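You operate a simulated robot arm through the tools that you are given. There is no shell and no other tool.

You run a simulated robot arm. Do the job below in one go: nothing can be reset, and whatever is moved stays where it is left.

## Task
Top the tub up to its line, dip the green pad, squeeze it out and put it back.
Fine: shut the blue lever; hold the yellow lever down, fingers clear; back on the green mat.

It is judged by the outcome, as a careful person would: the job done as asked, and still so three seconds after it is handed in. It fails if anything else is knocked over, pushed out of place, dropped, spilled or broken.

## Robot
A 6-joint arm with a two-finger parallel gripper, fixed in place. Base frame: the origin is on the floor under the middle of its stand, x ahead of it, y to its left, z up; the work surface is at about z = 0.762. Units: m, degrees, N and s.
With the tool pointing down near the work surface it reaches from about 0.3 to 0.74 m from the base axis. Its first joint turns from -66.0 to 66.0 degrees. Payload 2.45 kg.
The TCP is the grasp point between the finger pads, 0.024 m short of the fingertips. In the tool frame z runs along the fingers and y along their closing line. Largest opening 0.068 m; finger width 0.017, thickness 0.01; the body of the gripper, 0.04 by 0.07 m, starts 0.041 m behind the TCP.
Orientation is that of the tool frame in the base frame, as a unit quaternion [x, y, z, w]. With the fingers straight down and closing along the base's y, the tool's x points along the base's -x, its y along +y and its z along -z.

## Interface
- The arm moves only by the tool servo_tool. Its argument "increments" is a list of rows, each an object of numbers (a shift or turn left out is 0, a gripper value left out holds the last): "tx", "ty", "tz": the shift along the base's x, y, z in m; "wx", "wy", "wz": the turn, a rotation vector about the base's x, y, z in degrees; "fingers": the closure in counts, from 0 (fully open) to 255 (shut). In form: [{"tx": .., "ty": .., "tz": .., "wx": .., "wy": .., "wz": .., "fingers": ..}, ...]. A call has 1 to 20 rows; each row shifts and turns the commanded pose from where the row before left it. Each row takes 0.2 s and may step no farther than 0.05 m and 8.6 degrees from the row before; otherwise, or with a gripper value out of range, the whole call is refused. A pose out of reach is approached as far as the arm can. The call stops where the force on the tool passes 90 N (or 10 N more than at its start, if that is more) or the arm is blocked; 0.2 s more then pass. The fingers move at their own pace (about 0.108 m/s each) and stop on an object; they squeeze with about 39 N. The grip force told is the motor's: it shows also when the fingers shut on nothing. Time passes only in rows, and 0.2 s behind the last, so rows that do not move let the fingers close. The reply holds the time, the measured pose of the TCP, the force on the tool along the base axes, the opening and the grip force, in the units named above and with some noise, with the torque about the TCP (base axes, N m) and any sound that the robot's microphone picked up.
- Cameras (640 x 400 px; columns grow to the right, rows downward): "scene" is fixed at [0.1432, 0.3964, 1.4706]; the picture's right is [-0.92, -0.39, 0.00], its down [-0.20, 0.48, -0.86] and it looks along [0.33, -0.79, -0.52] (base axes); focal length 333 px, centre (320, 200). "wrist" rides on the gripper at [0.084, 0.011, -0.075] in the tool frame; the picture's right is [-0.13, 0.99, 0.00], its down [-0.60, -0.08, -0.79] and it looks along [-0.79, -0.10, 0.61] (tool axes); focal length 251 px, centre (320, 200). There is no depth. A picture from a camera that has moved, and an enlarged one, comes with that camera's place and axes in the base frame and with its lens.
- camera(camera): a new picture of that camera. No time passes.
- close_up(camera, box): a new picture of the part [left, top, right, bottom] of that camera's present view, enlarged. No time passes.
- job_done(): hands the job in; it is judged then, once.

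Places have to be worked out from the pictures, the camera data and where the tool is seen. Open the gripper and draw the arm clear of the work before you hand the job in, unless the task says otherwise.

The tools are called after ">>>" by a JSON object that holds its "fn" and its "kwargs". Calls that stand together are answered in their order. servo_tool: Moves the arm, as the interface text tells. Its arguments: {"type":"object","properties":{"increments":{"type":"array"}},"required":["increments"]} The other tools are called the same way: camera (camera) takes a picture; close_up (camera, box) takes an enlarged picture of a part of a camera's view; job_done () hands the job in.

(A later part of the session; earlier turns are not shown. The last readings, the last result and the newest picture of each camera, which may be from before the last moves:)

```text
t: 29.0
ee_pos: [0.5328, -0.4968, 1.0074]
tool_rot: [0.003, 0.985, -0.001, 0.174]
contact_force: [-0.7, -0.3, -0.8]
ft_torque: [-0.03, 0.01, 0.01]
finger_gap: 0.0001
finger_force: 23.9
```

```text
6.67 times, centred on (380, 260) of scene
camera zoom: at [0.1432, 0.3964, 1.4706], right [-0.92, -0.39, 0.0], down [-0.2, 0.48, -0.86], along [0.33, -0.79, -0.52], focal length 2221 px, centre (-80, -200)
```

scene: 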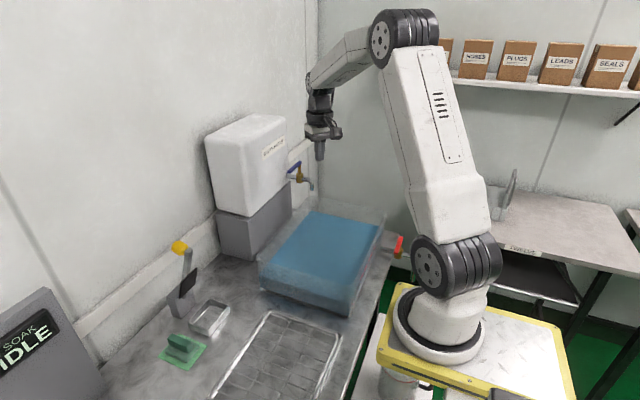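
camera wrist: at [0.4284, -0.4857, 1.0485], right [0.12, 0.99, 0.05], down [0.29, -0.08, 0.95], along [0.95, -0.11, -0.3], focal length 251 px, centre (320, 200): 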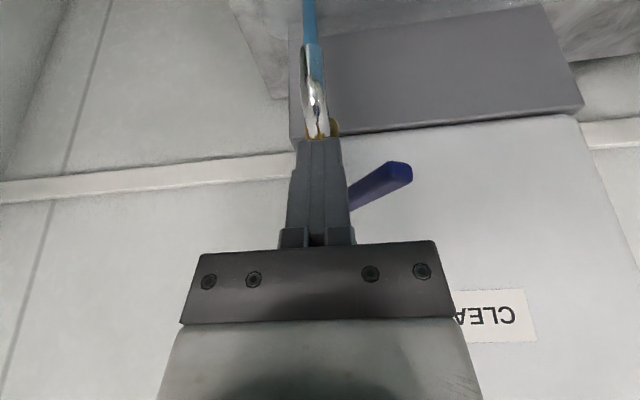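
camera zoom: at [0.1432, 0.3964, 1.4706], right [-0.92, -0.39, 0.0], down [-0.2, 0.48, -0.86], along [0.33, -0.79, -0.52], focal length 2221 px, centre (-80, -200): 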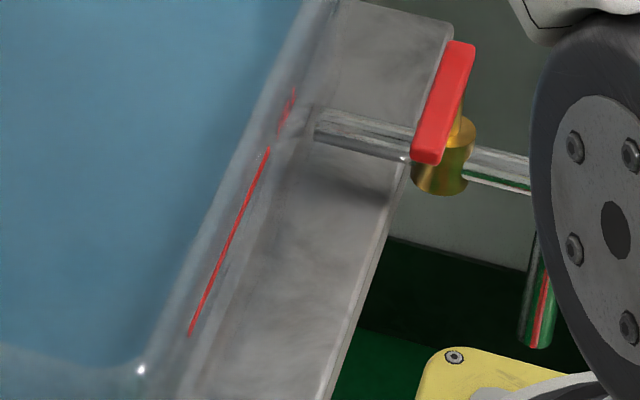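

Level ≈0.829, rate 1.93 mm/s; about 5.5 s remain. I wait 3 s then take one more reading before shutting.

>>> {"fn": "servo_tool", "kwargs": {"increments": [{}, {}, {}, {}, {}, {}, {}, {}, {}, {}, {}, {}, {}, {}]}}

>>> {"fn": "close_up", "kwargs": {"camera": "scene", "box": [340, 280, 380, 320]}}

>>> {"fn": "close_up", "kwargs": {"camera": "scene", "box": [260, 100, 360, 200]}}

```text
t: 32.0
ee_pos: [0.5336, -0.497, 1.0081]
tool_rot: [0.002, 0.985, -0.001, 0.175]
contact_force: [-0.5, -0.4, 0.2]
ft_torque: [-0.06, 0.01, -0.01]
finger_gap: 0.0002
finger_force: 23.3
```

```text
10.00 times, centred on (360, 300) of scene
camera zoom: at [0.1432, 0.3964, 1.4706], right [-0.92, -0.39, 0.0], down [-0.2, 0.48, -0.86], along [0.33, -0.79, -0.52], focal length 3332 px, centre (-80, -800)
```

zoom: 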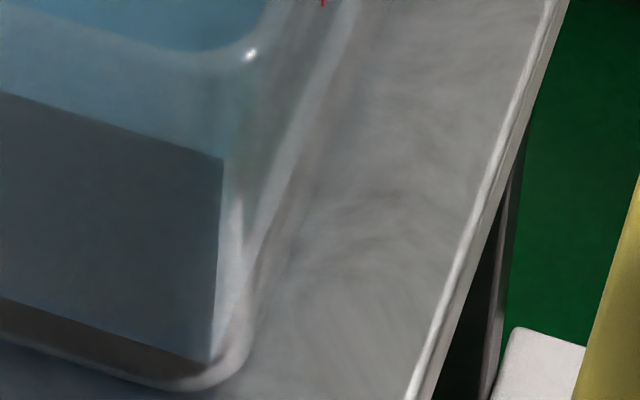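

```text
4.00 times, centred on (310, 150) of scene
camera zoom: at [0.1432, 0.3964, 1.4706], right [-0.92, -0.39, 0.0], down [-0.2, 0.48, -0.86], along [0.33, -0.79, -0.52], focal length 1333 px, centre (360, 400)
```

zoom: 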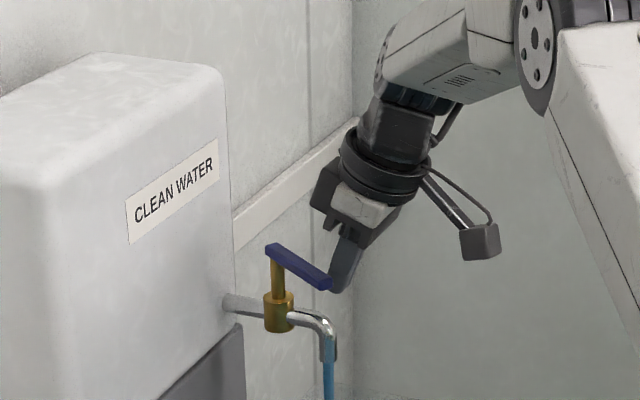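

Level ≈0.836, about 2 s from the line. I hold 0.6 s more and then swing the lever shut along its arc.

>>> {"fn": "servo_tool", "kwargs": {"increments": [{}, {}, {}, {"tx": 0.0047, "ty": 0.0127}, {"tx": 0.0032, "ty": 0.0097}, {"tx": 0.0049, "ty": 0.0089}, {"tx": 0.0063, "ty": 0.0079}, {"tx": 0.0076, "ty": 0.0068}, {"tx": 0.0087, "ty": 0.0053}, {"tx": 0.0095, "ty": 0.0037}, {"tx": 0.0015}]}}

>>> {"fn": "close_up", "kwargs": {"camera": "scene", "box": [340, 280, 380, 320]}}

>>> {"fn": "close_up", "kwargs": {"camera": "scene", "box": [260, 100, 360, 200]}}

>>> {"fn": "camera", "kwargs": {"camera": "wrist"}}

```text
t: 34.4
ee_pos: [0.578, -0.4398, 1.0058]
tool_rot: [0.002, 0.985, 0.001, 0.173]
contact_force: [-8.7, 1.6, -0.6]
ft_torque: [-0.05, 0.08, -0.01]
finger_gap: 0.0
finger_force: 23.8
```

```text
10.00 times, centred on (360, 300) of scene
camera zoom: at [0.143, 0.3964, 1.4706], right [-0.92, -0.39, 0.0], down [-0.2, 0.48, -0.86], along [0.33, -0.79, -0.52], focal length 3332 px, centre (-80, -800)
```

zoom: 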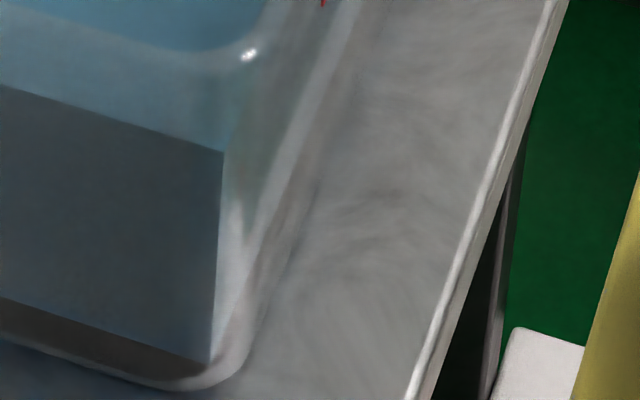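

```text
4.00 times, centred on (310, 150) of scene
camera zoom: at [0.143, 0.3964, 1.4706], right [-0.92, -0.39, 0.0], down [-0.2, 0.48, -0.86], along [0.33, -0.79, -0.52], focal length 1333 px, centre (360, 400)
```

zoom: 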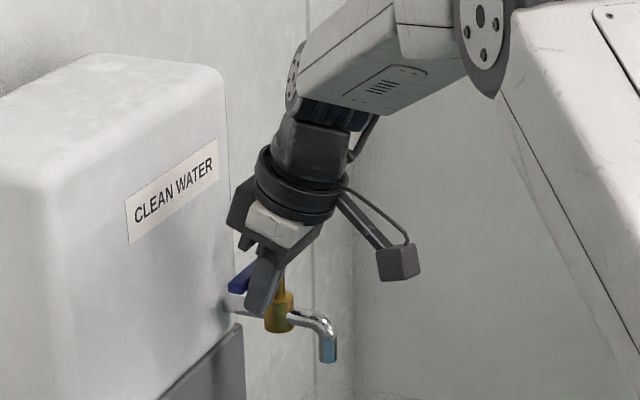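

```text
taken
camera wrist: at [0.4727, -0.4301, 1.0478], right [0.13, 0.99, 0.05], down [0.3, -0.08, 0.95], along [0.95, -0.11, -0.3], focal length 251 px, centre (320, 200)
```

wrist: 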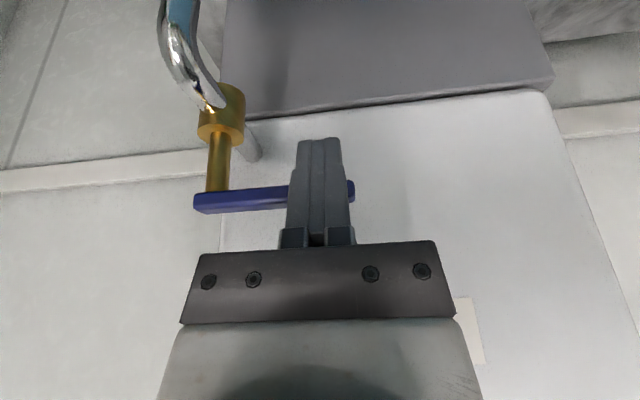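

The stream has stopped, the lever is back square against its stop, and the level reads ≈0.838. I back off and return to the diagonal view to compare the water directly with the line.

>>> {"fn": "servo_tool", "kwargs": {"increments": [{"tx": -0.02, "ty": 0.005}, {"tx": -0.005, "tz": 0.045, "wy": 6.7}, {"tz": 0.045, "wy": 6.7}, {"tz": 0.02, "wy": 6.7}, {"tx": -0.006, "ty": 0.0215, "wz": -8.4}, {"tx": -0.006, "ty": 0.0215, "wz": -8.4}, {"tx": -0.006, "ty": 0.0215, "wz": -8.4}, {"tx": -0.006, "ty": 0.0215, "wz": -8.4}, {"tx": -0.006, "ty": 0.0215, "wz": -8.4}, {"tx": -0.006, "ty": 0.0215, "wz": -8.4}, {"tx": -0.006, "ty": 0.0215, "wz": -8.4}, {"tx": -0.006, "ty": 0.0215, "wz": -8.4}]}}

>>> {"fn": "close_up", "kwargs": {"camera": "scene", "box": [260, 100, 360, 200]}}

>>> {"fn": "camera", "kwargs": {"camera": "scene"}}

```text
t: 37.0
ee_pos: [0.5044, -0.2627, 1.1173]
tool_rot: [0.556, 0.831, 0.0, 0.0]
contact_force: [0.7, 0.0, 0.3]
ft_torque: [-0.03, -0.01, -0.02]
finger_gap: 0.0001
finger_force: 23.4
```

```text
4.00 times, centred on (310, 150) of scene
camera zoom: at [0.1432, 0.3964, 1.4706], right [-0.92, -0.39, 0.0], down [-0.2, 0.48, -0.86], along [0.33, -0.79, -0.52], focal length 1333 px, centre (360, 400)
```

zoom: 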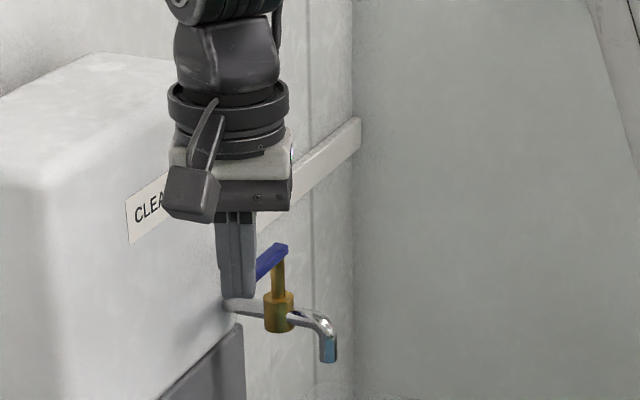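

```text
taken
```

scene: 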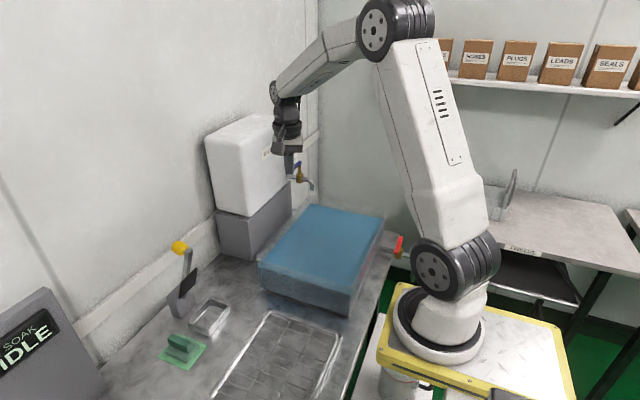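

Lever stays shut, no stream. I continue to the diagonal viewing pose.

>>> {"fn": "servo_tool", "kwargs": {"increments": [{"tx": -0.005, "ty": 0.0208, "wz": -8.4}, {"tx": -0.005, "ty": 0.0208, "wz": -8.4}, {"tx": -0.005, "ty": 0.0208, "wz": -8.4}, {"tx": -0.005, "ty": 0.0208, "wz": -8.4}, {"tx": -0.005, "ty": 0.0208, "wz": -8.4}, {"tx": -0.005, "ty": 0.0208, "wz": -8.4}, {"tx": -0.005, "ty": 0.0208, "wz": -8.4}, {"tx": -0.005, "ty": 0.0208, "wz": -8.4}, {"tz": -0.045, "wx": -5.3, "wy": 5.3}, {"tz": -0.045, "wx": -5.3, "wy": 5.3}, {"tz": -0.045, "wx": -5.3, "wy": 5.3}, {"tz": -0.045, "wx": -5.3, "wy": 5.3}, {}]}}

>>> {"fn": "close_up", "kwargs": {"camera": "wrist", "box": [260, 60, 460, 200]}}

>>> {"fn": "close_up", "kwargs": {"camera": "wrist", "box": [280, 90, 380, 170]}}

```text
t: 39.8
ee_pos: [0.4672, -0.0989, 0.9378]
tool_rot: [0.891, 0.373, -0.24, 0.098]
contact_force: [0.5, 0.6, -0.4]
ft_torque: [0.02, -0.02, -0.01]
finger_gap: 0.0
finger_force: 23.1
```

```text
2.86 times, centred on (360, 130) of wrist
camera zoom: at [0.5523, -0.0293, 0.9598], right [0.63, -0.78, 0.06], down [-0.14, -0.04, 0.99], along [-0.77, -0.63, -0.13], focal length 718 px, centre (206, 400)
```

zoom: 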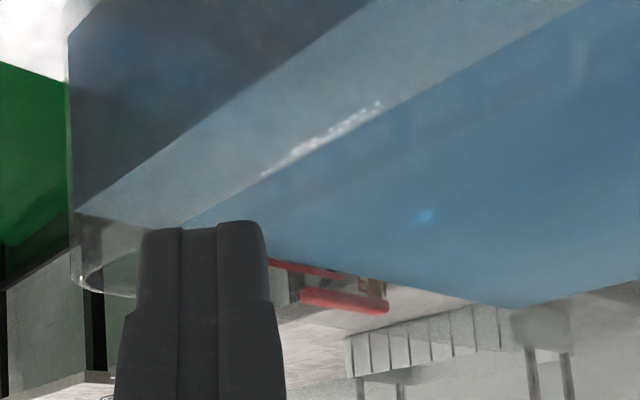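

```text
5.00 times, centred on (330, 130) of wrist
camera zoom: at [0.5523, -0.0293, 0.9598], right [0.63, -0.78, 0.06], down [-0.14, -0.04, 0.99], along [-0.77, -0.63, -0.13], focal length 1257 px, centre (270, 550)
```

zoom: 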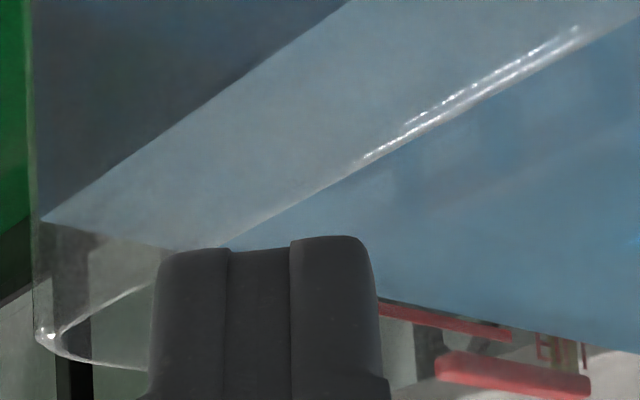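

The closed fingers hide the spot, so I open them here in free air and look again.

>>> {"fn": "servo_tool", "kwargs": {"increments": [{"fingers": 0}, {}, {}]}}

>>> {"fn": "close_up", "kwargs": {"camera": "wrist", "box": [280, 90, 400, 170]}}

```text
t: 40.6
ee_pos: [0.466, -0.1, 0.9382]
tool_rot: [0.891, 0.373, -0.24, 0.098]
contact_force: [-0.6, 0.0, 0.0]
ft_torque: [0.0, -0.01, 0.0]
finger_gap: 0.068
finger_force: 0.1
```

```text
5.00 times, centred on (340, 130) of wrist
camera zoom: at [0.5522, -0.0294, 0.9604], right [0.63, -0.78, 0.06], down [-0.14, -0.04, 0.99], along [-0.77, -0.63, -0.13], focal length 1257 px, centre (220, 550)
```

zoom: 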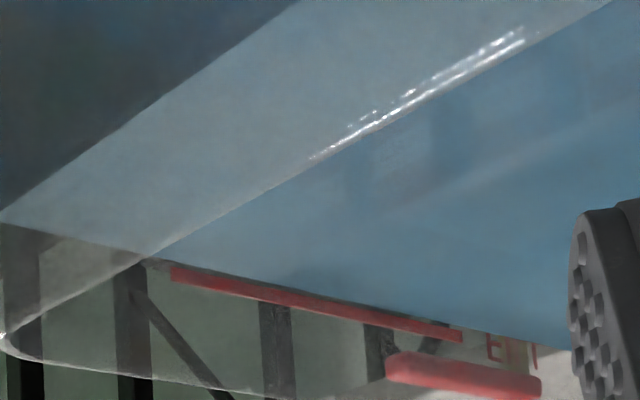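

>>> {"fn": "close_up", "kwargs": {"camera": "wrist", "box": [305, 130, 375, 170]}}

>>> {"fn": "close_up", "kwargs": {"camera": "wrist", "box": [310, 138, 340, 158]}}

```text
9.14 times, centred on (340, 150) of wrist
camera zoom: at [0.5522, -0.0294, 0.9604], right [0.63, -0.78, 0.06], down [-0.14, -0.04, 0.99], along [-0.77, -0.63, -0.13], focal length 2299 px, centre (137, 657)
```

zoom: 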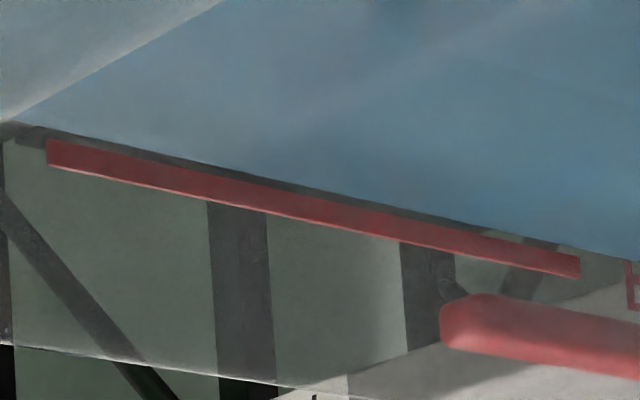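

```text
16.00 times, centred on (325, 148) of wrist
camera zoom: at [0.5522, -0.0294, 0.9604], right [0.63, -0.78, 0.06], down [-0.14, -0.04, 0.99], along [-0.77, -0.63, -0.13], focal length 4023 px, centre (240, 1032)
```

zoom: 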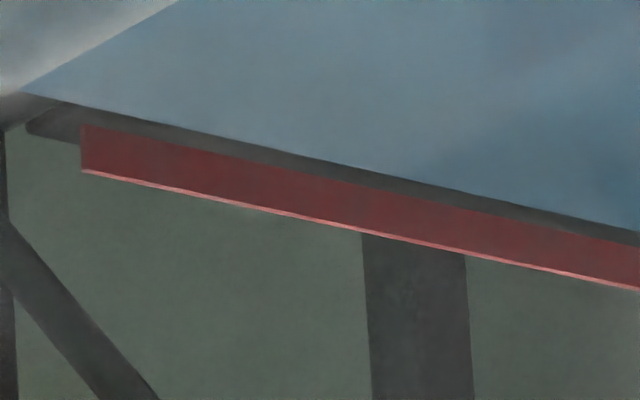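

Water now sits right at the lower part of the red line (≈1 mm below its centre allowing for wall thickness), so the tub is topped up and the lever is shut. I straighten the tool and move above the green pad for a closer look.

>>> {"fn": "servo_tool", "kwargs": {"increments": [{"tz": 0.035, "wx": 5.3, "wy": -5.3}, {"tz": 0.035, "wx": 5.3, "wy": -5.3}, {"tz": 0.035, "wx": 5.3, "wy": -5.3}, {"tz": 0.02, "wx": 5.3, "wy": -5.3}, {"ty": 0.0105, "wz": 8.4375}, {"ty": 0.0105, "wz": 8.4375}, {"ty": 0.0105, "wz": 8.4375}, {"ty": 0.0105, "wz": 8.4375}, {"ty": 0.0105, "wz": 8.4375}, {"ty": 0.0105, "wz": 8.4375}, {"ty": 0.0105, "wz": 8.4375}, {"ty": 0.0105, "wz": 8.4375}, {"ty": 0.0105, "wz": 8.4375}, {"ty": 0.0105, "wz": 8.4375}, {"ty": 0.0105, "wz": 8.4375}, {"ty": 0.0105, "wz": 8.4375}, {"ty": 0.0105, "wz": 8.4375}, {"ty": 0.0105, "wz": 8.4375}, {"ty": 0.0105, "wz": 8.4375}, {"ty": 0.0105, "wz": 8.4375}]}}

>>> {"fn": "camera", "kwargs": {"camera": "wrist"}}

>>> {"fn": "camera", "kwargs": {"camera": "scene"}}

```text
t: 44.8
ee_pos: [0.4637, 0.0697, 1.0634]
tool_rot: [-0.006, 1.0, 0.0, 0.0]
contact_force: [0.5, 1.1, 0.1]
ft_torque: [-0.03, 0.03, 0.01]
finger_gap: 0.0682
finger_force: 0.2
```

```text
taken
camera wrist: at [0.3809, 0.079, 1.1374], right [0.12, 0.99, 0.0], down [0.61, -0.07, 0.79], along [0.79, -0.09, -0.61], focal length 251 px, centre (320, 200)
```

wrist: 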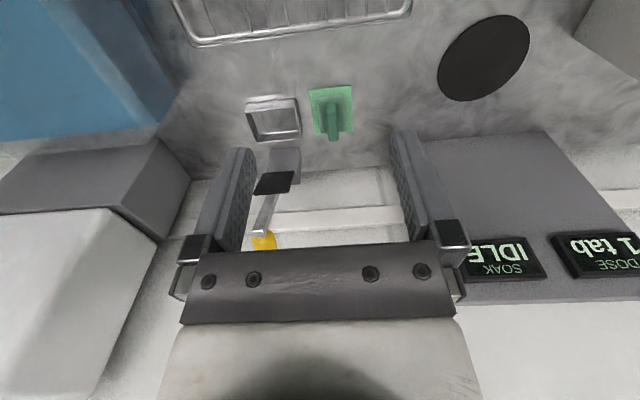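

```text
taken
```

scene: 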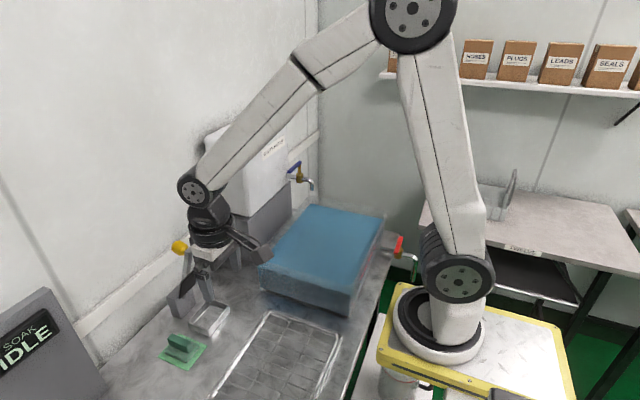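

There is more on the panel than "SOAK IDLE" (something about a dose). I enlarge the panel and the pad/press area.

>>> {"fn": "close_up", "kwargs": {"camera": "wrist", "box": [440, 200, 640, 320]}}

>>> {"fn": "close_up", "kwargs": {"camera": "wrist", "box": [220, 70, 400, 200]}}

>>> {"fn": "close_up", "kwargs": {"camera": "wrist", "box": [420, 0, 560, 120]}}

```text
3.20 times, centred on (540, 260) of wrist
camera zoom: at [0.3809, 0.079, 1.1374], right [0.12, 0.99, 0.0], down [0.61, -0.07, 0.79], along [0.79, -0.09, -0.61], focal length 805 px, centre (-384, 8)
```

zoom: 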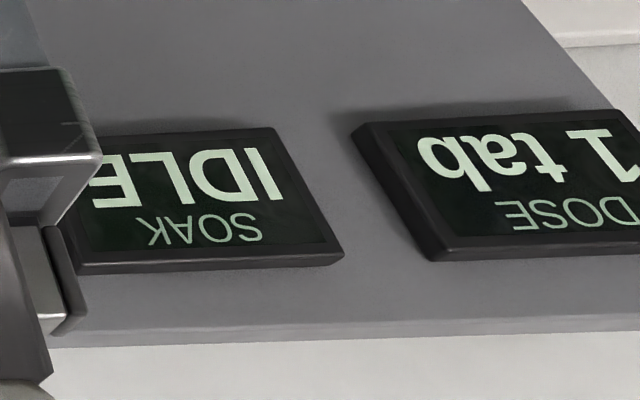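

```text
3.08 times, centred on (310, 135) of wrist
camera zoom: at [0.3809, 0.079, 1.1374], right [0.12, 0.99, 0.0], down [0.61, -0.07, 0.79], along [0.79, -0.09, -0.61], focal length 774 px, centre (351, 400)
```

zoom: 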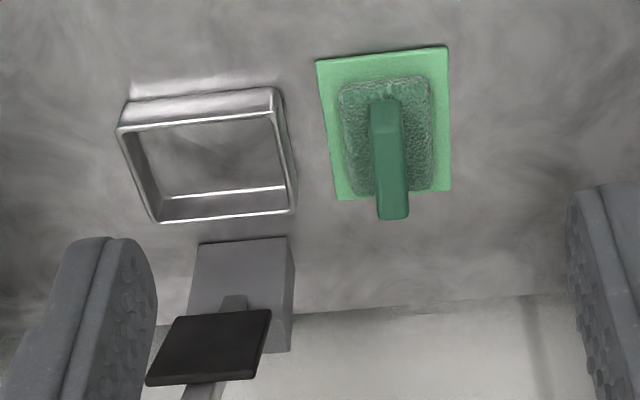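

```text
3.33 times, centred on (490, 60) of wrist
camera zoom: at [0.3809, 0.079, 1.1374], right [0.12, 0.99, 0.0], down [0.61, -0.07, 0.79], along [0.79, -0.09, -0.61], focal length 838 px, centre (-247, 667)
```

zoom: 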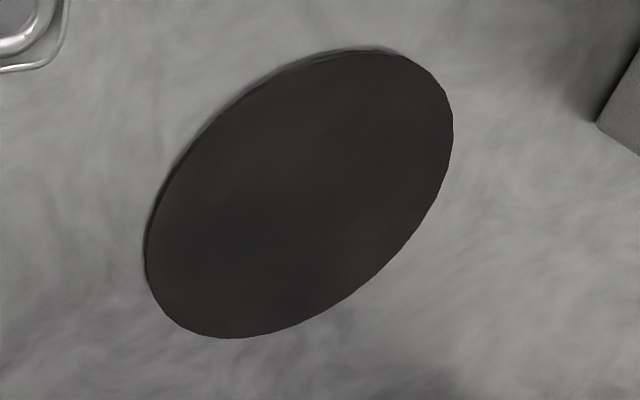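

The panel has several displays; I move a bit to the left to see the whole panel before touching the pad, in case it bears on the soak.

>>> {"fn": "servo_tool", "kwargs": {"increments": [{"ty": 0.04, "tz": 0.02}, {"ty": 0.04, "tz": 0.02}, {"ty": 0.04, "tz": 0.02}, {"ty": 0.04, "tx": -0.02}, {"ty": 0.04, "tx": -0.02}, {"ty": 0.04, "tx": -0.02}, {}]}}

>>> {"fn": "camera", "kwargs": {"camera": "wrist"}}

```text
t: 46.4
ee_pos: [0.405, 0.3085, 1.1231]
tool_rot: [-0.003, 1.0, 0.0, 0.0]
contact_force: [0.4, -0.6, -0.4]
ft_torque: [-0.01, 0.0, -0.02]
finger_gap: 0.0683
finger_force: 0.0
```

```text
taken
camera wrist: at [0.3207, 0.3182, 1.1978], right [0.12, 0.99, 0.0], down [0.6, -0.07, 0.79], along [0.79, -0.1, -0.61], focal length 251 px, centre (320, 200)
```

wrist: 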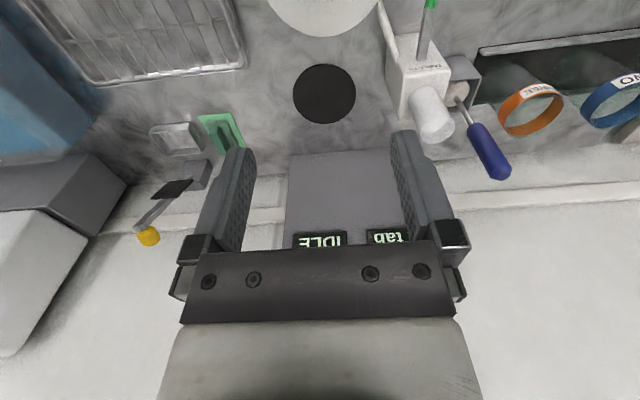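

>>> {"fn": "close_up", "kwargs": {"camera": "wrist", "box": [370, 0, 640, 190]}}

>>> {"fn": "close_up", "kwargs": {"camera": "wrist", "box": [270, 0, 420, 130]}}

```text
2.11 times, centred on (505, 95) of wrist
camera zoom: at [0.3207, 0.3182, 1.1978], right [0.12, 0.99, 0.0], down [0.6, -0.07, 0.79], along [0.79, -0.1, -0.61], focal length 529 px, centre (-70, 421)
```

zoom: 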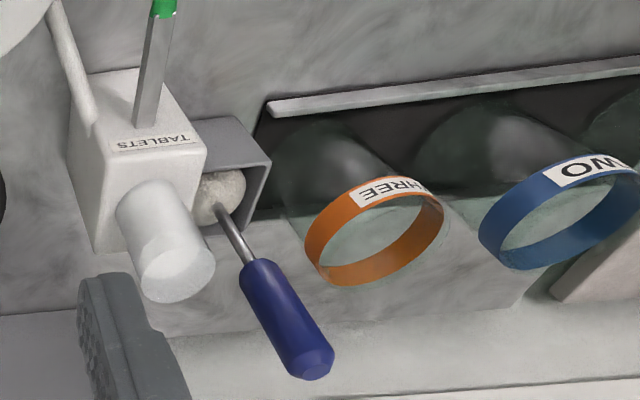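

```text
3.08 times, centred on (345, 65) of wrist
camera zoom: at [0.3207, 0.3182, 1.1978], right [0.12, 0.99, 0.0], down [0.6, -0.07, 0.79], along [0.79, -0.1, -0.61], focal length 774 px, centre (243, 615)
```

zoom: 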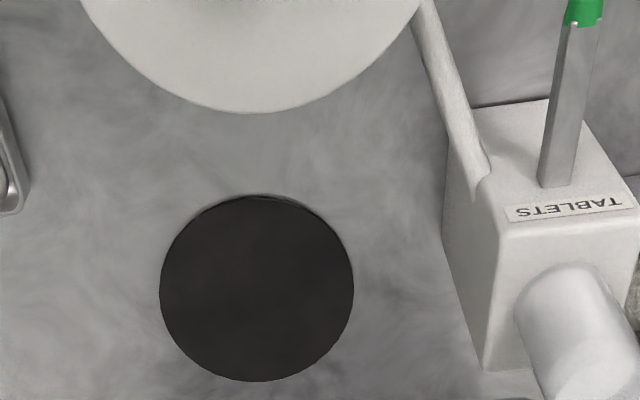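

Those other items (tablets, brush, tubes) aren't part of my job, so I leave them. I go back for a closer look at the pad, tray and press; my first estimate is pad ≈67×44 mm at (0.6225, 0.072), and tray ≈63×83 mm around (0.626, -0.025).

>>> {"fn": "servo_tool", "kwargs": {"increments": [{"ty": -0.045}, {"ty": -0.045}, {"ty": -0.045, "tx": 0.015}, {"ty": -0.045, "tx": 0.015, "tz": -0.03}, {"ty": -0.045, "tx": 0.02, "tz": -0.03}, {"ty": -0.045, "tx": 0.02, "tz": -0.03}, {"tx": 0.01, "tz": -0.03}, {}]}}

>>> {"fn": "camera", "kwargs": {"camera": "wrist"}}

```text
refused: row 4 steps farther than a row can; nothing moved
```

```text
taken
camera wrist: at [0.3207, 0.3182, 1.1978], right [0.12, 0.99, 0.0], down [0.6, -0.07, 0.79], along [0.79, -0.1, -0.61], focal length 251 px, centre (320, 200)
```

wrist: 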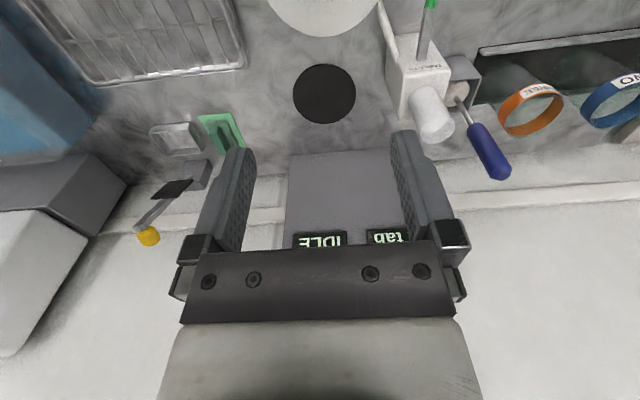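

One row was too long and the call was refused; I send the same motion in smaller steps.

>>> {"fn": "servo_tool", "kwargs": {"increments": [{"ty": -0.045}, {"ty": -0.045}, {"ty": -0.04, "tx": 0.01}, {"ty": -0.04, "tx": 0.015}, {"ty": -0.04, "tx": 0.02}, {"ty": -0.03, "tx": 0.02, "tz": -0.02}, {"ty": -0.03, "tx": 0.015, "tz": -0.03}, {"tz": -0.04}, {"tz": -0.03}, {}]}}

>>> {"fn": "camera", "kwargs": {"camera": "wrist"}}

>>> {"fn": "close_up", "kwargs": {"camera": "wrist", "box": [230, 60, 410, 240]}}

```text
t: 48.6
ee_pos: [0.483, 0.0395, 1.0013]
tool_rot: [-0.005, 1.0, 0.0, 0.0]
contact_force: [-0.8, 0.2, 0.4]
ft_torque: [0.01, 0.0, 0.02]
finger_gap: 0.0679
finger_force: 0.1
```

```text
taken
camera wrist: at [0.3989, 0.0492, 1.0763], right [0.12, 0.99, 0.0], down [0.6, -0.07, 0.79], along [0.79, -0.1, -0.61], focal length 251 px, centre (320, 200)
```

wrist: 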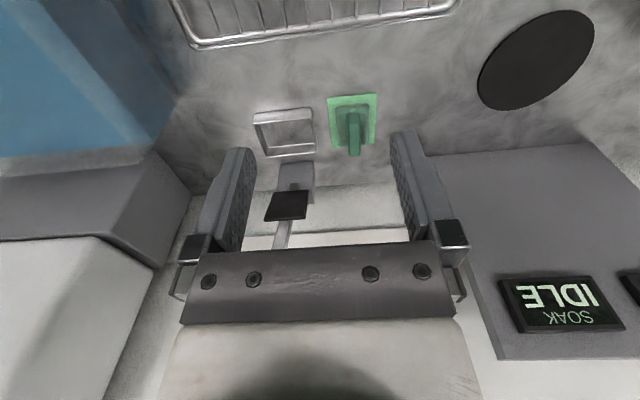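

```text
2.22 times, centred on (320, 150) of wrist
camera zoom: at [0.3989, 0.0492, 1.0763], right [0.12, 0.99, 0.0], down [0.6, -0.07, 0.79], along [0.79, -0.1, -0.61], focal length 559 px, centre (320, 311)
```

zoom: 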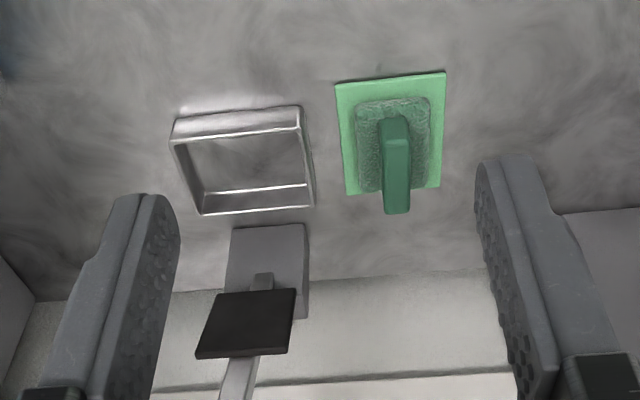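

The tray measures about 61 (x) × 79 (y) mm and the pad 66 (x) × 44 (y) mm, so the pad will have to be turned 90° to lie in it. I look closely at the press itself to get its geometry.

>>> {"fn": "close_up", "kwargs": {"camera": "scene", "box": [150, 230, 240, 340]}}

>>> {"fn": "close_up", "kwargs": {"camera": "wrist", "box": [250, 140, 330, 240]}}

>>> {"fn": "close_up", "kwargs": {"camera": "wrist", "box": [320, 80, 390, 165]}}

```text
3.64 times, centred on (195, 285) of scene
camera zoom: at [0.1432, 0.3964, 1.4706], right [-0.92, -0.39, 0.0], down [-0.2, 0.48, -0.86], along [0.33, -0.79, -0.52], focal length 1212 px, centre (774, -109)
```

zoom: 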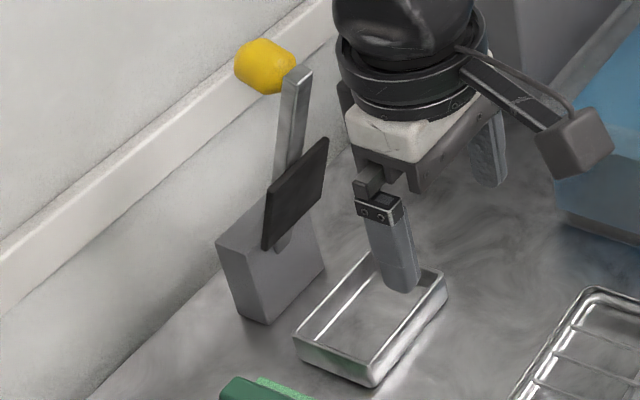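

```text
4.00 times, centred on (290, 190) of wrist
camera zoom: at [0.3989, 0.0492, 1.0763], right [0.12, 0.99, 0.0], down [0.6, -0.07, 0.79], along [0.79, -0.1, -0.61], focal length 1006 px, centre (440, 240)
```

zoom: 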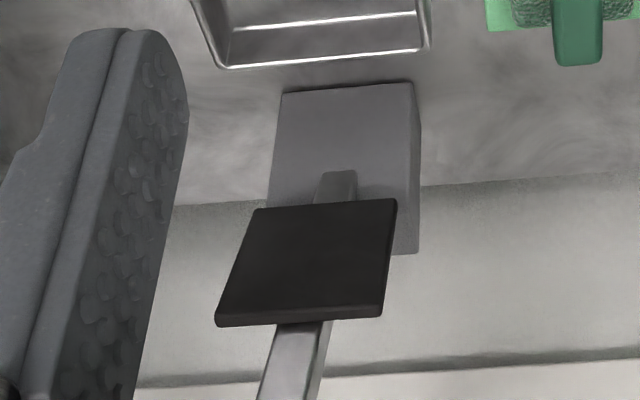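

```text
4.71 times, centred on (355, 122) of wrist
camera zoom: at [0.3989, 0.0492, 1.0763], right [0.12, 0.99, 0.0], down [0.6, -0.07, 0.79], along [0.79, -0.1, -0.61], focal length 1183 px, centre (155, 565)
```

zoom: 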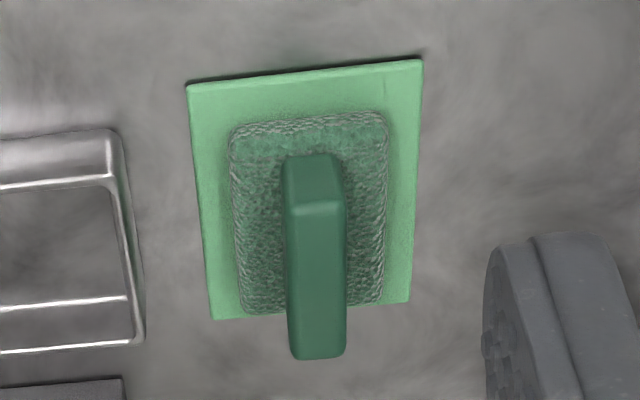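

Refined: pad ≈55×45 mm centred (0.6245, 0.070), handle 54×15 mm with top z≈0.8045; tray rim z≈0.789. The press plate and knob overhang the back of the tray, so I will grip the handle leaning 30° back, letting me later turn the pad 90° and set it in with the gripper clear of the press. I pre-position above the pad.

>>> {"fn": "servo_tool", "kwargs": {"increments": [{"tx": 0.0355, "ty": 0.0075, "tz": -0.02, "wy": -7.5, "wz": -0.15, "fingers": 85}, {"tx": 0.0355, "ty": 0.0075, "tz": -0.02, "wy": -7.5, "wz": -0.15}, {"tx": 0.0355, "ty": 0.0075, "tz": -0.02, "wy": -7.5, "wz": -0.15}, {"tx": 0.0355, "ty": 0.0075, "tz": -0.02, "wy": -7.5, "wz": -0.15}, {"tz": -0.03}, {}]}}

>>> {"fn": "camera", "kwargs": {"camera": "wrist"}}

>>> {"fn": "close_up", "kwargs": {"camera": "scene", "box": [120, 230, 260, 380]}}

```text
t: 50.0
ee_pos: [0.6152, 0.0639, 0.9047]
tool_rot: [0.1, 0.964, 0.011, 0.245]
contact_force: [-0.5, 0.6, -0.5]
ft_torque: [-0.02, 0.02, 0.01]
finger_gap: 0.0454
finger_force: 0.1
out of reach, approached as far as the arm can: row 4, 5
```

```text
taken
camera wrist: at [0.5083, 0.0925, 0.931], right [0.3, 0.95, 0.13], down [0.13, -0.18, 0.98], along [0.95, -0.27, -0.17], focal length 251 px, centre (320, 200)
```

wrist: 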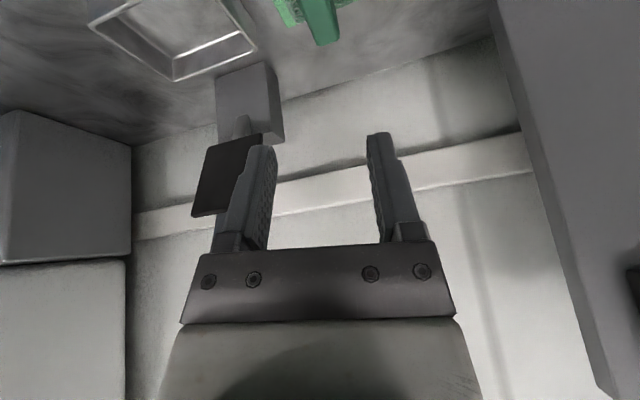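

```text
2.67 times, centred on (190, 305) of scene
camera zoom: at [0.1432, 0.3964, 1.4706], right [-0.92, -0.39, 0.0], down [-0.2, 0.48, -0.86], along [0.33, -0.79, -0.52], focal length 888 px, centre (667, -80)
```

zoom: 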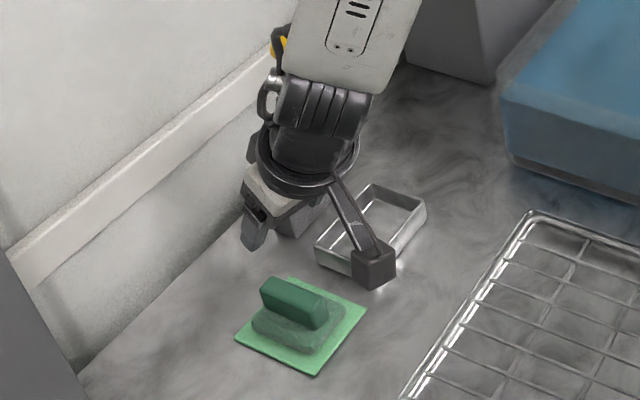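

The 30° lean was not reachable here (the tool drifted in yaw). I take back 10° of lean and check whether the commanded pose is met.

>>> {"fn": "servo_tool", "kwargs": {"increments": [{"wy": 5}, {"wy": 5}, {}]}}

>>> {"fn": "camera", "kwargs": {"camera": "wrist"}}

>>> {"fn": "close_up", "kwargs": {"camera": "scene", "box": [120, 200, 300, 380]}}

```text
t: 50.8
ee_pos: [0.6189, 0.0625, 0.9069]
tool_rot: [0.006, 0.974, -0.016, 0.225]
contact_force: [-0.1, 0.1, 0.8]
ft_torque: [-0.02, 0.02, -0.01]
finger_gap: 0.0453
finger_force: 0.1
out of reach, approached as far as the arm can: row 1, 2
```

```text
taken
camera wrist: at [0.5111, 0.0756, 0.9364], right [0.13, 0.99, 0.03], down [0.2, -0.05, 0.98], along [0.97, -0.13, -0.2], focal length 251 px, centre (320, 200)
```

wrist: 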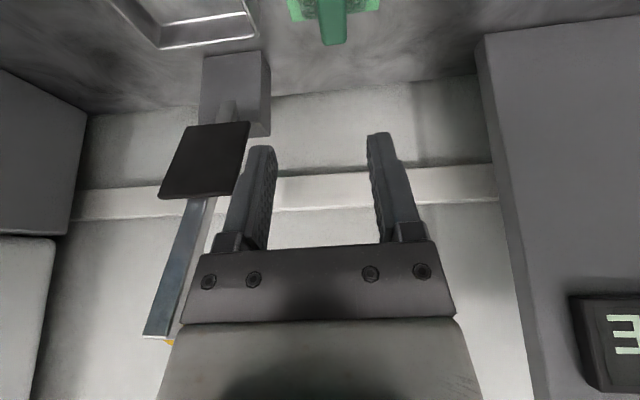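

```text
2.22 times, centred on (210, 290) of scene
camera zoom: at [0.1432, 0.3964, 1.4706], right [-0.92, -0.39, 0.0], down [-0.2, 0.48, -0.86], along [0.33, -0.79, -0.52], focal length 740 px, centre (564, 0)
```

zoom: 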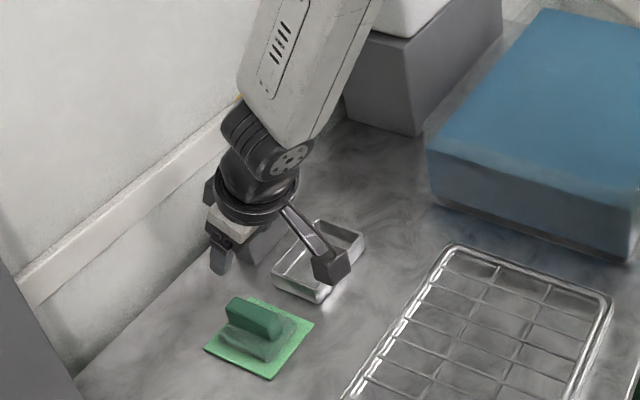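

Still limited: the wrist cannot lean further back at this reach. New plan: first pick the dry pad with the tool vertical, turn it 90° and set it back on the mat, then regrip with a sideways lean (handle then runs along y), which worked earlier. I level the tool first.

>>> {"fn": "servo_tool", "kwargs": {"increments": [{"tz": 0.03, "wy": 5}, {"tz": 0.02, "wy": 5}, {"wy": 5}, {"wy": 5}, {}, {}]}}

>>> {"fn": "camera", "kwargs": {"camera": "wrist"}}

```text
t: 52.2
ee_pos: [0.6202, 0.0637, 0.9549]
tool_rot: [0.002, 0.999, -0.016, 0.051]
contact_force: [-0.4, -0.9, -0.2]
ft_torque: [0.0, -0.01, -0.01]
finger_gap: 0.0455
finger_force: 0.1
```

```text
taken
camera wrist: at [0.5284, 0.0754, 1.0205], right [0.13, 0.99, -0.02], down [0.52, -0.05, 0.85], along [0.84, -0.12, -0.52], focal length 251 px, centre (320, 200)
```

wrist: 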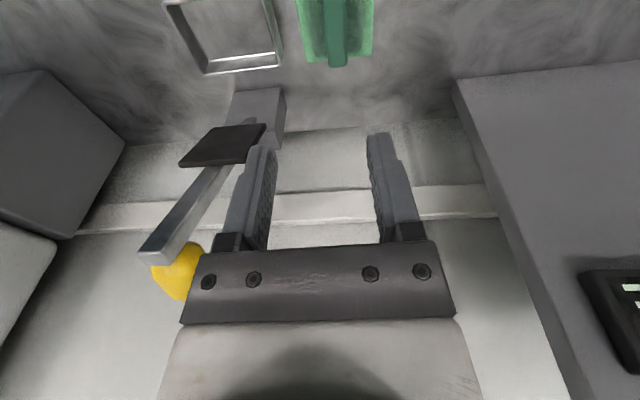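

The tool is nearly level again (5.8° residual). I correct it and centre above the pad handle.

>>> {"fn": "servo_tool", "kwargs": {"increments": [{"tx": 0.0043, "ty": 0.006, "wx": 1.83, "wy": 5.84}, {}, {"tz": -0.03}, {"tz": -0.03}, {}]}}

>>> {"fn": "camera", "kwargs": {"camera": "wrist"}}

>>> {"fn": "close_up", "kwargs": {"camera": "scene", "box": [120, 240, 260, 380]}}

```text
t: 53.4
ee_pos: [0.6254, 0.068, 0.8952]
tool_rot: [0.002, 1.0, -0.001, 0.001]
contact_force: [0.1, 0.3, -0.9]
ft_torque: [-0.03, 0.0, 0.02]
finger_gap: 0.0455
finger_force: 0.2
```

```text
taken
camera wrist: at [0.5405, 0.079, 0.9692], right [0.13, 0.99, 0.0], down [0.6, -0.08, 0.79], along [0.79, -0.11, -0.61], focal length 251 px, centre (320, 200)
```

wrist: 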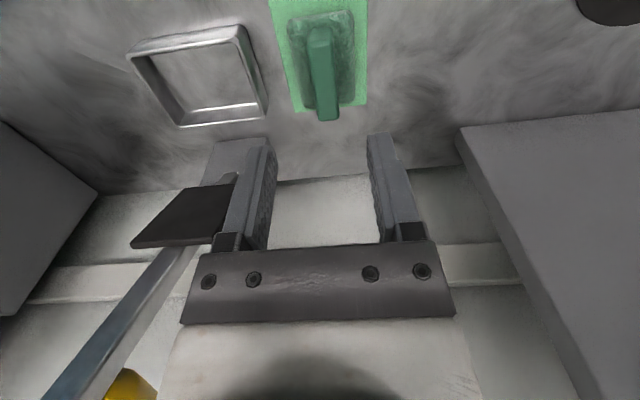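

```text
2.86 times, centred on (190, 310) of scene
camera zoom: at [0.1432, 0.3964, 1.4706], right [-0.92, -0.39, 0.0], down [-0.2, 0.48, -0.86], along [0.33, -0.79, -0.52], focal length 952 px, centre (691, -114)
```

zoom: 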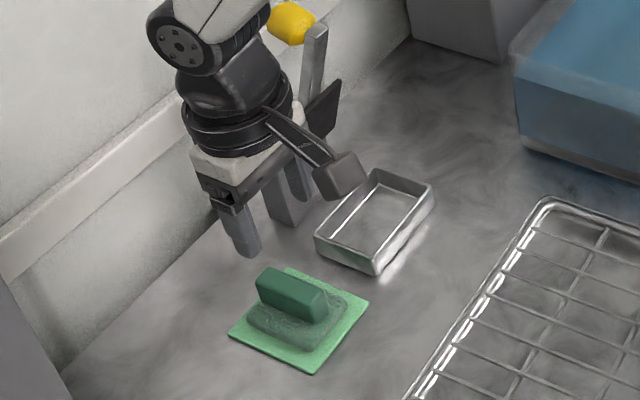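

Handle centre is at y≈0.070 and the fingers straddle it. I descend to grip height.

>>> {"fn": "servo_tool", "kwargs": {"increments": [{"ty": 0.0018, "tz": -0.03}, {"tz": -0.03}, {"tz": -0.015}, {"tz": -0.012}, {}]}}

>>> {"fn": "close_up", "kwargs": {"camera": "scene", "box": [120, 240, 260, 380]}}

>>> {"fn": "camera", "kwargs": {"camera": "wrist"}}

```text
t: 54.6
ee_pos: [0.6234, 0.0704, 0.8101]
tool_rot: [0.002, 1.0, -0.001, 0.001]
contact_force: [-1.4, 0.3, -0.1]
ft_torque: [-0.03, 0.0, -0.01]
finger_gap: 0.0455
finger_force: 0.1
```

```text
2.86 times, centred on (190, 310) of scene
camera zoom: at [0.1432, 0.3964, 1.4706], right [-0.92, -0.39, 0.0], down [-0.2, 0.48, -0.86], along [0.33, -0.79, -0.52], focal length 952 px, centre (691, -114)
```

zoom: 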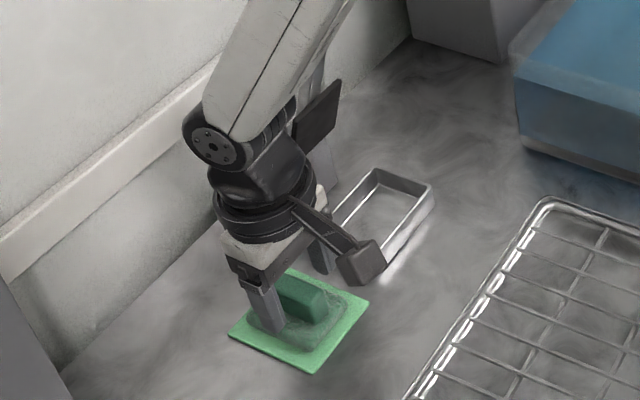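

```text
taken
camera wrist: at [0.5399, 0.0809, 0.883], right [0.13, 0.99, 0.0], down [0.6, -0.08, 0.79], along [0.79, -0.11, -0.61], focal length 251 px, centre (320, 200)
```

wrist: 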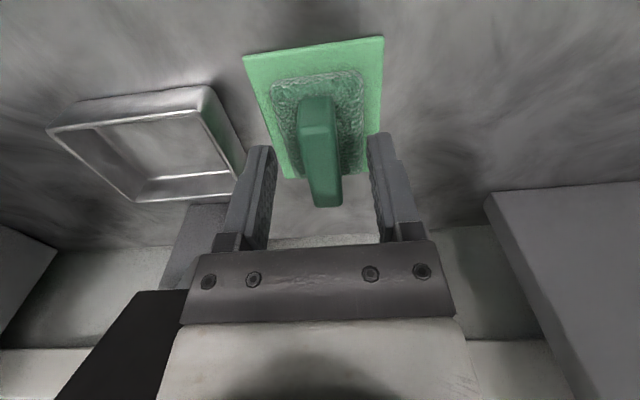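

The handle is between the fingers and the press is untouched. I go 4 mm lower and close on the handle.

>>> {"fn": "servo_tool", "kwargs": {"increments": [{"tz": -0.004}, {"fingers": 255}, {}, {}, {}]}}

>>> {"fn": "camera", "kwargs": {"camera": "wrist"}}

```text
t: 55.8
ee_pos: [0.6255, 0.0701, 0.8054]
tool_rot: [0.001, 1.0, 0.0, 0.001]
contact_force: [-0.3, -0.1, -0.2]
ft_torque: [0.01, -0.01, -0.03]
finger_gap: 0.0168
finger_force: 35.8
```

```text
taken
camera wrist: at [0.5406, 0.0811, 0.8789], right [0.13, 0.99, 0.0], down [0.6, -0.08, 0.79], along [0.79, -0.11, -0.61], focal length 251 px, centre (320, 200)
```

wrist: 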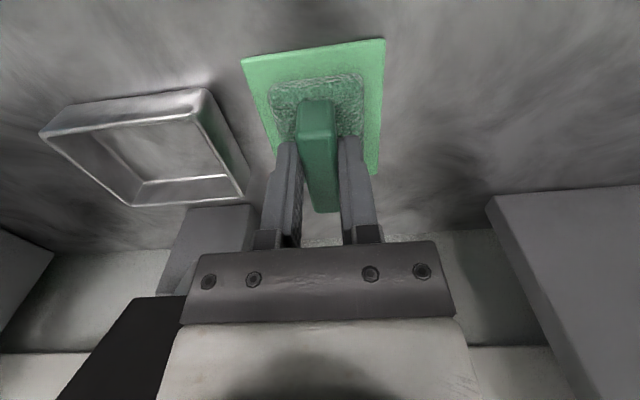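

Firm grip on the handle (16.8 mm). I lift the dry pad 6 cm, turn it -90° in place above the mat, and look.

>>> {"fn": "servo_tool", "kwargs": {"increments": [{"tz": 0.02}, {"tz": 0.03}, {"tz": 0.02}, {"wz": -8.18}, {"wz": -8.18}, {"wz": -8.18}, {"wz": -8.18}, {"wz": -8.18}, {"wz": -8.18}, {"wz": -8.18}, {"wz": -8.18}, {"wz": -8.18}, {"wz": -8.18}, {"wz": -8.18}, {}]}}

>>> {"fn": "camera", "kwargs": {"camera": "wrist"}}

>>> {"fn": "close_up", "kwargs": {"camera": "scene", "box": [120, 240, 260, 380]}}

```text
t: 59.0
ee_pos: [0.6243, 0.0702, 0.8765]
tool_rot: [0.709, 0.705, -0.001, 0.0]
contact_force: [0.5, 0.2, 0.1]
ft_torque: [-0.02, 0.0, 0.01]
finger_gap: 0.0001
finger_force: 23.8
```

```text
taken
camera wrist: at [0.6357, 0.1536, 0.95], right [0.99, -0.13, 0.0], down [-0.08, -0.6, 0.79], along [-0.11, -0.79, -0.61], focal length 251 px, centre (320, 200)
```

wrist: 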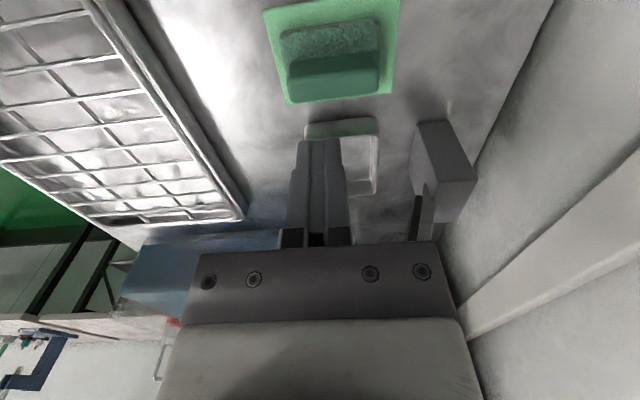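

```text
2.86 times, centred on (190, 310) of scene
camera zoom: at [0.1432, 0.3964, 1.4706], right [-0.92, -0.39, 0.0], down [-0.2, 0.48, -0.86], along [0.33, -0.79, -0.52], focal length 952 px, centre (691, -114)
```

zoom: 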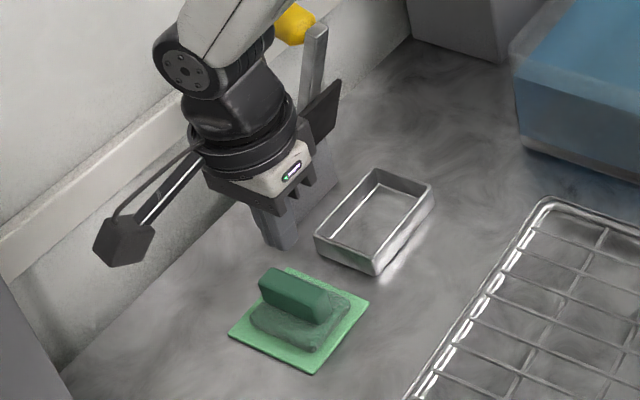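

The fingers are empty: the handle slipped out and the pad stayed on the mat. I look closely to re-measure the handle's height and shape.

>>> {"fn": "close_up", "kwargs": {"camera": "wrist", "box": [250, 0, 410, 120]}}

>>> {"fn": "close_up", "kwargs": {"camera": "scene", "box": [155, 325, 215, 375]}}

```text
3.33 times, centred on (330, 60) of wrist
camera zoom: at [0.6357, 0.1536, 0.95], right [0.99, -0.13, 0.0], down [-0.08, -0.6, 0.79], along [-0.11, -0.79, -0.61], focal length 838 px, centre (287, 667)
```

zoom: 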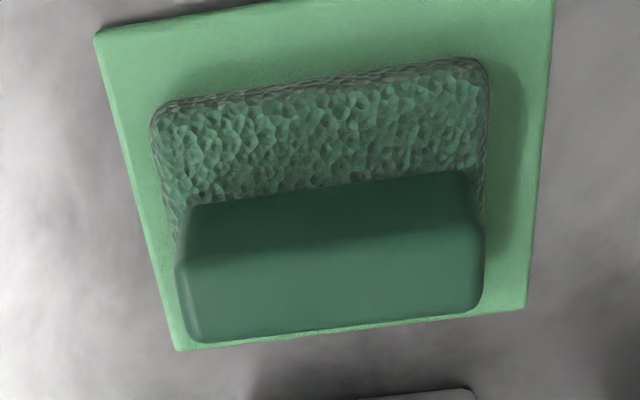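

```text
8.00 times, centred on (185, 350) of scene
camera zoom: at [0.1432, 0.3964, 1.4706], right [-0.92, -0.39, 0.0], down [-0.2, 0.48, -0.86], along [0.33, -0.79, -0.52], focal length 2666 px, centre (1400, -1000)
```

zoom: 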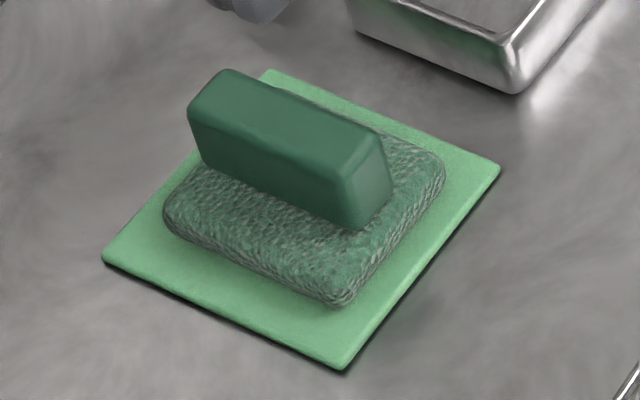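

The handle top is actually nearer z≈0.795, so I was gripping too high. Before regripping, I test here in free air (yaw -90°) that the 30° sideways lean needed beside the press is reachable, also lower down next to the mat.

>>> {"fn": "servo_tool", "kwargs": {"increments": [{"tz": 0.03, "ty": 0.02, "fingers": 157}, {"tz": 0.02, "ty": 0.02, "wx": -7.5}, {"ty": 0.02, "wx": -7.5}, {"wx": -7.5}, {"wx": -7.5}, {}]}}

>>> {"fn": "camera", "kwargs": {"camera": "wrist"}}

>>> {"fn": "close_up", "kwargs": {"camera": "scene", "box": [80, 200, 260, 380]}}

```text
t: 60.4
ee_pos: [0.6238, 0.1308, 0.9257]
tool_rot: [0.685, 0.681, -0.184, 0.184]
contact_force: [-0.3, 0.3, 0.6]
ft_torque: [0.01, 0.01, -0.02]
finger_gap: 0.0263
finger_force: 0.0
```

```text
taken
camera wrist: at [0.6358, 0.2406, 0.9478], right [0.99, -0.12, 0.07], down [-0.08, -0.12, 0.99], along [-0.11, -0.99, -0.13], focal length 251 px, centre (320, 200)
```

wrist: 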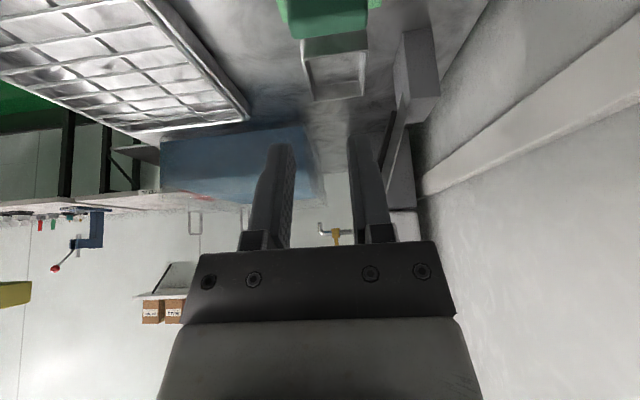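

```text
2.22 times, centred on (170, 290) of scene
camera zoom: at [0.1432, 0.3964, 1.4706], right [-0.92, -0.39, 0.0], down [-0.2, 0.48, -0.86], along [0.33, -0.79, -0.52], focal length 740 px, centre (653, 0)
```

zoom: 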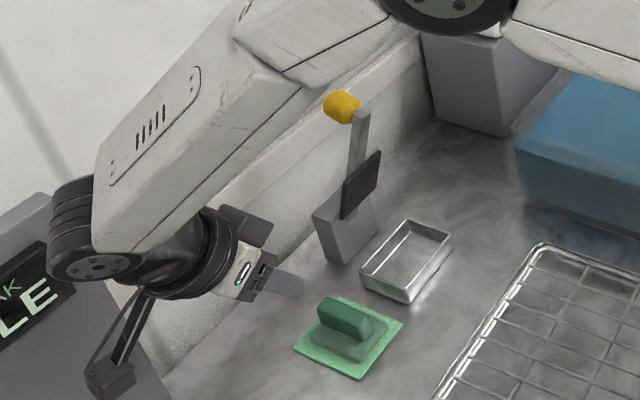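

The lean is reachable here. I check the whole arm's posture in the scene before planning the placement in the tray.

>>> {"fn": "camera", "kwargs": {"camera": "scene"}}

```text
taken
```

scene: 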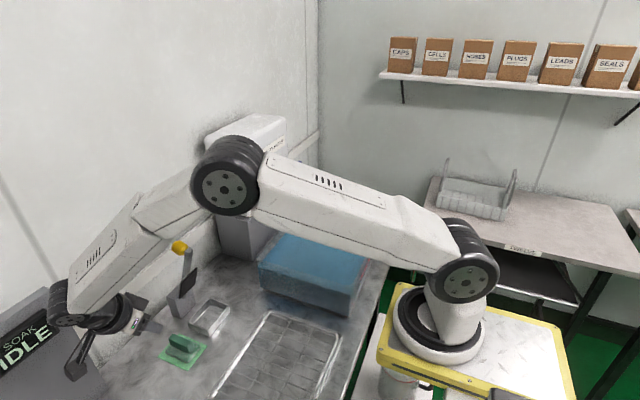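

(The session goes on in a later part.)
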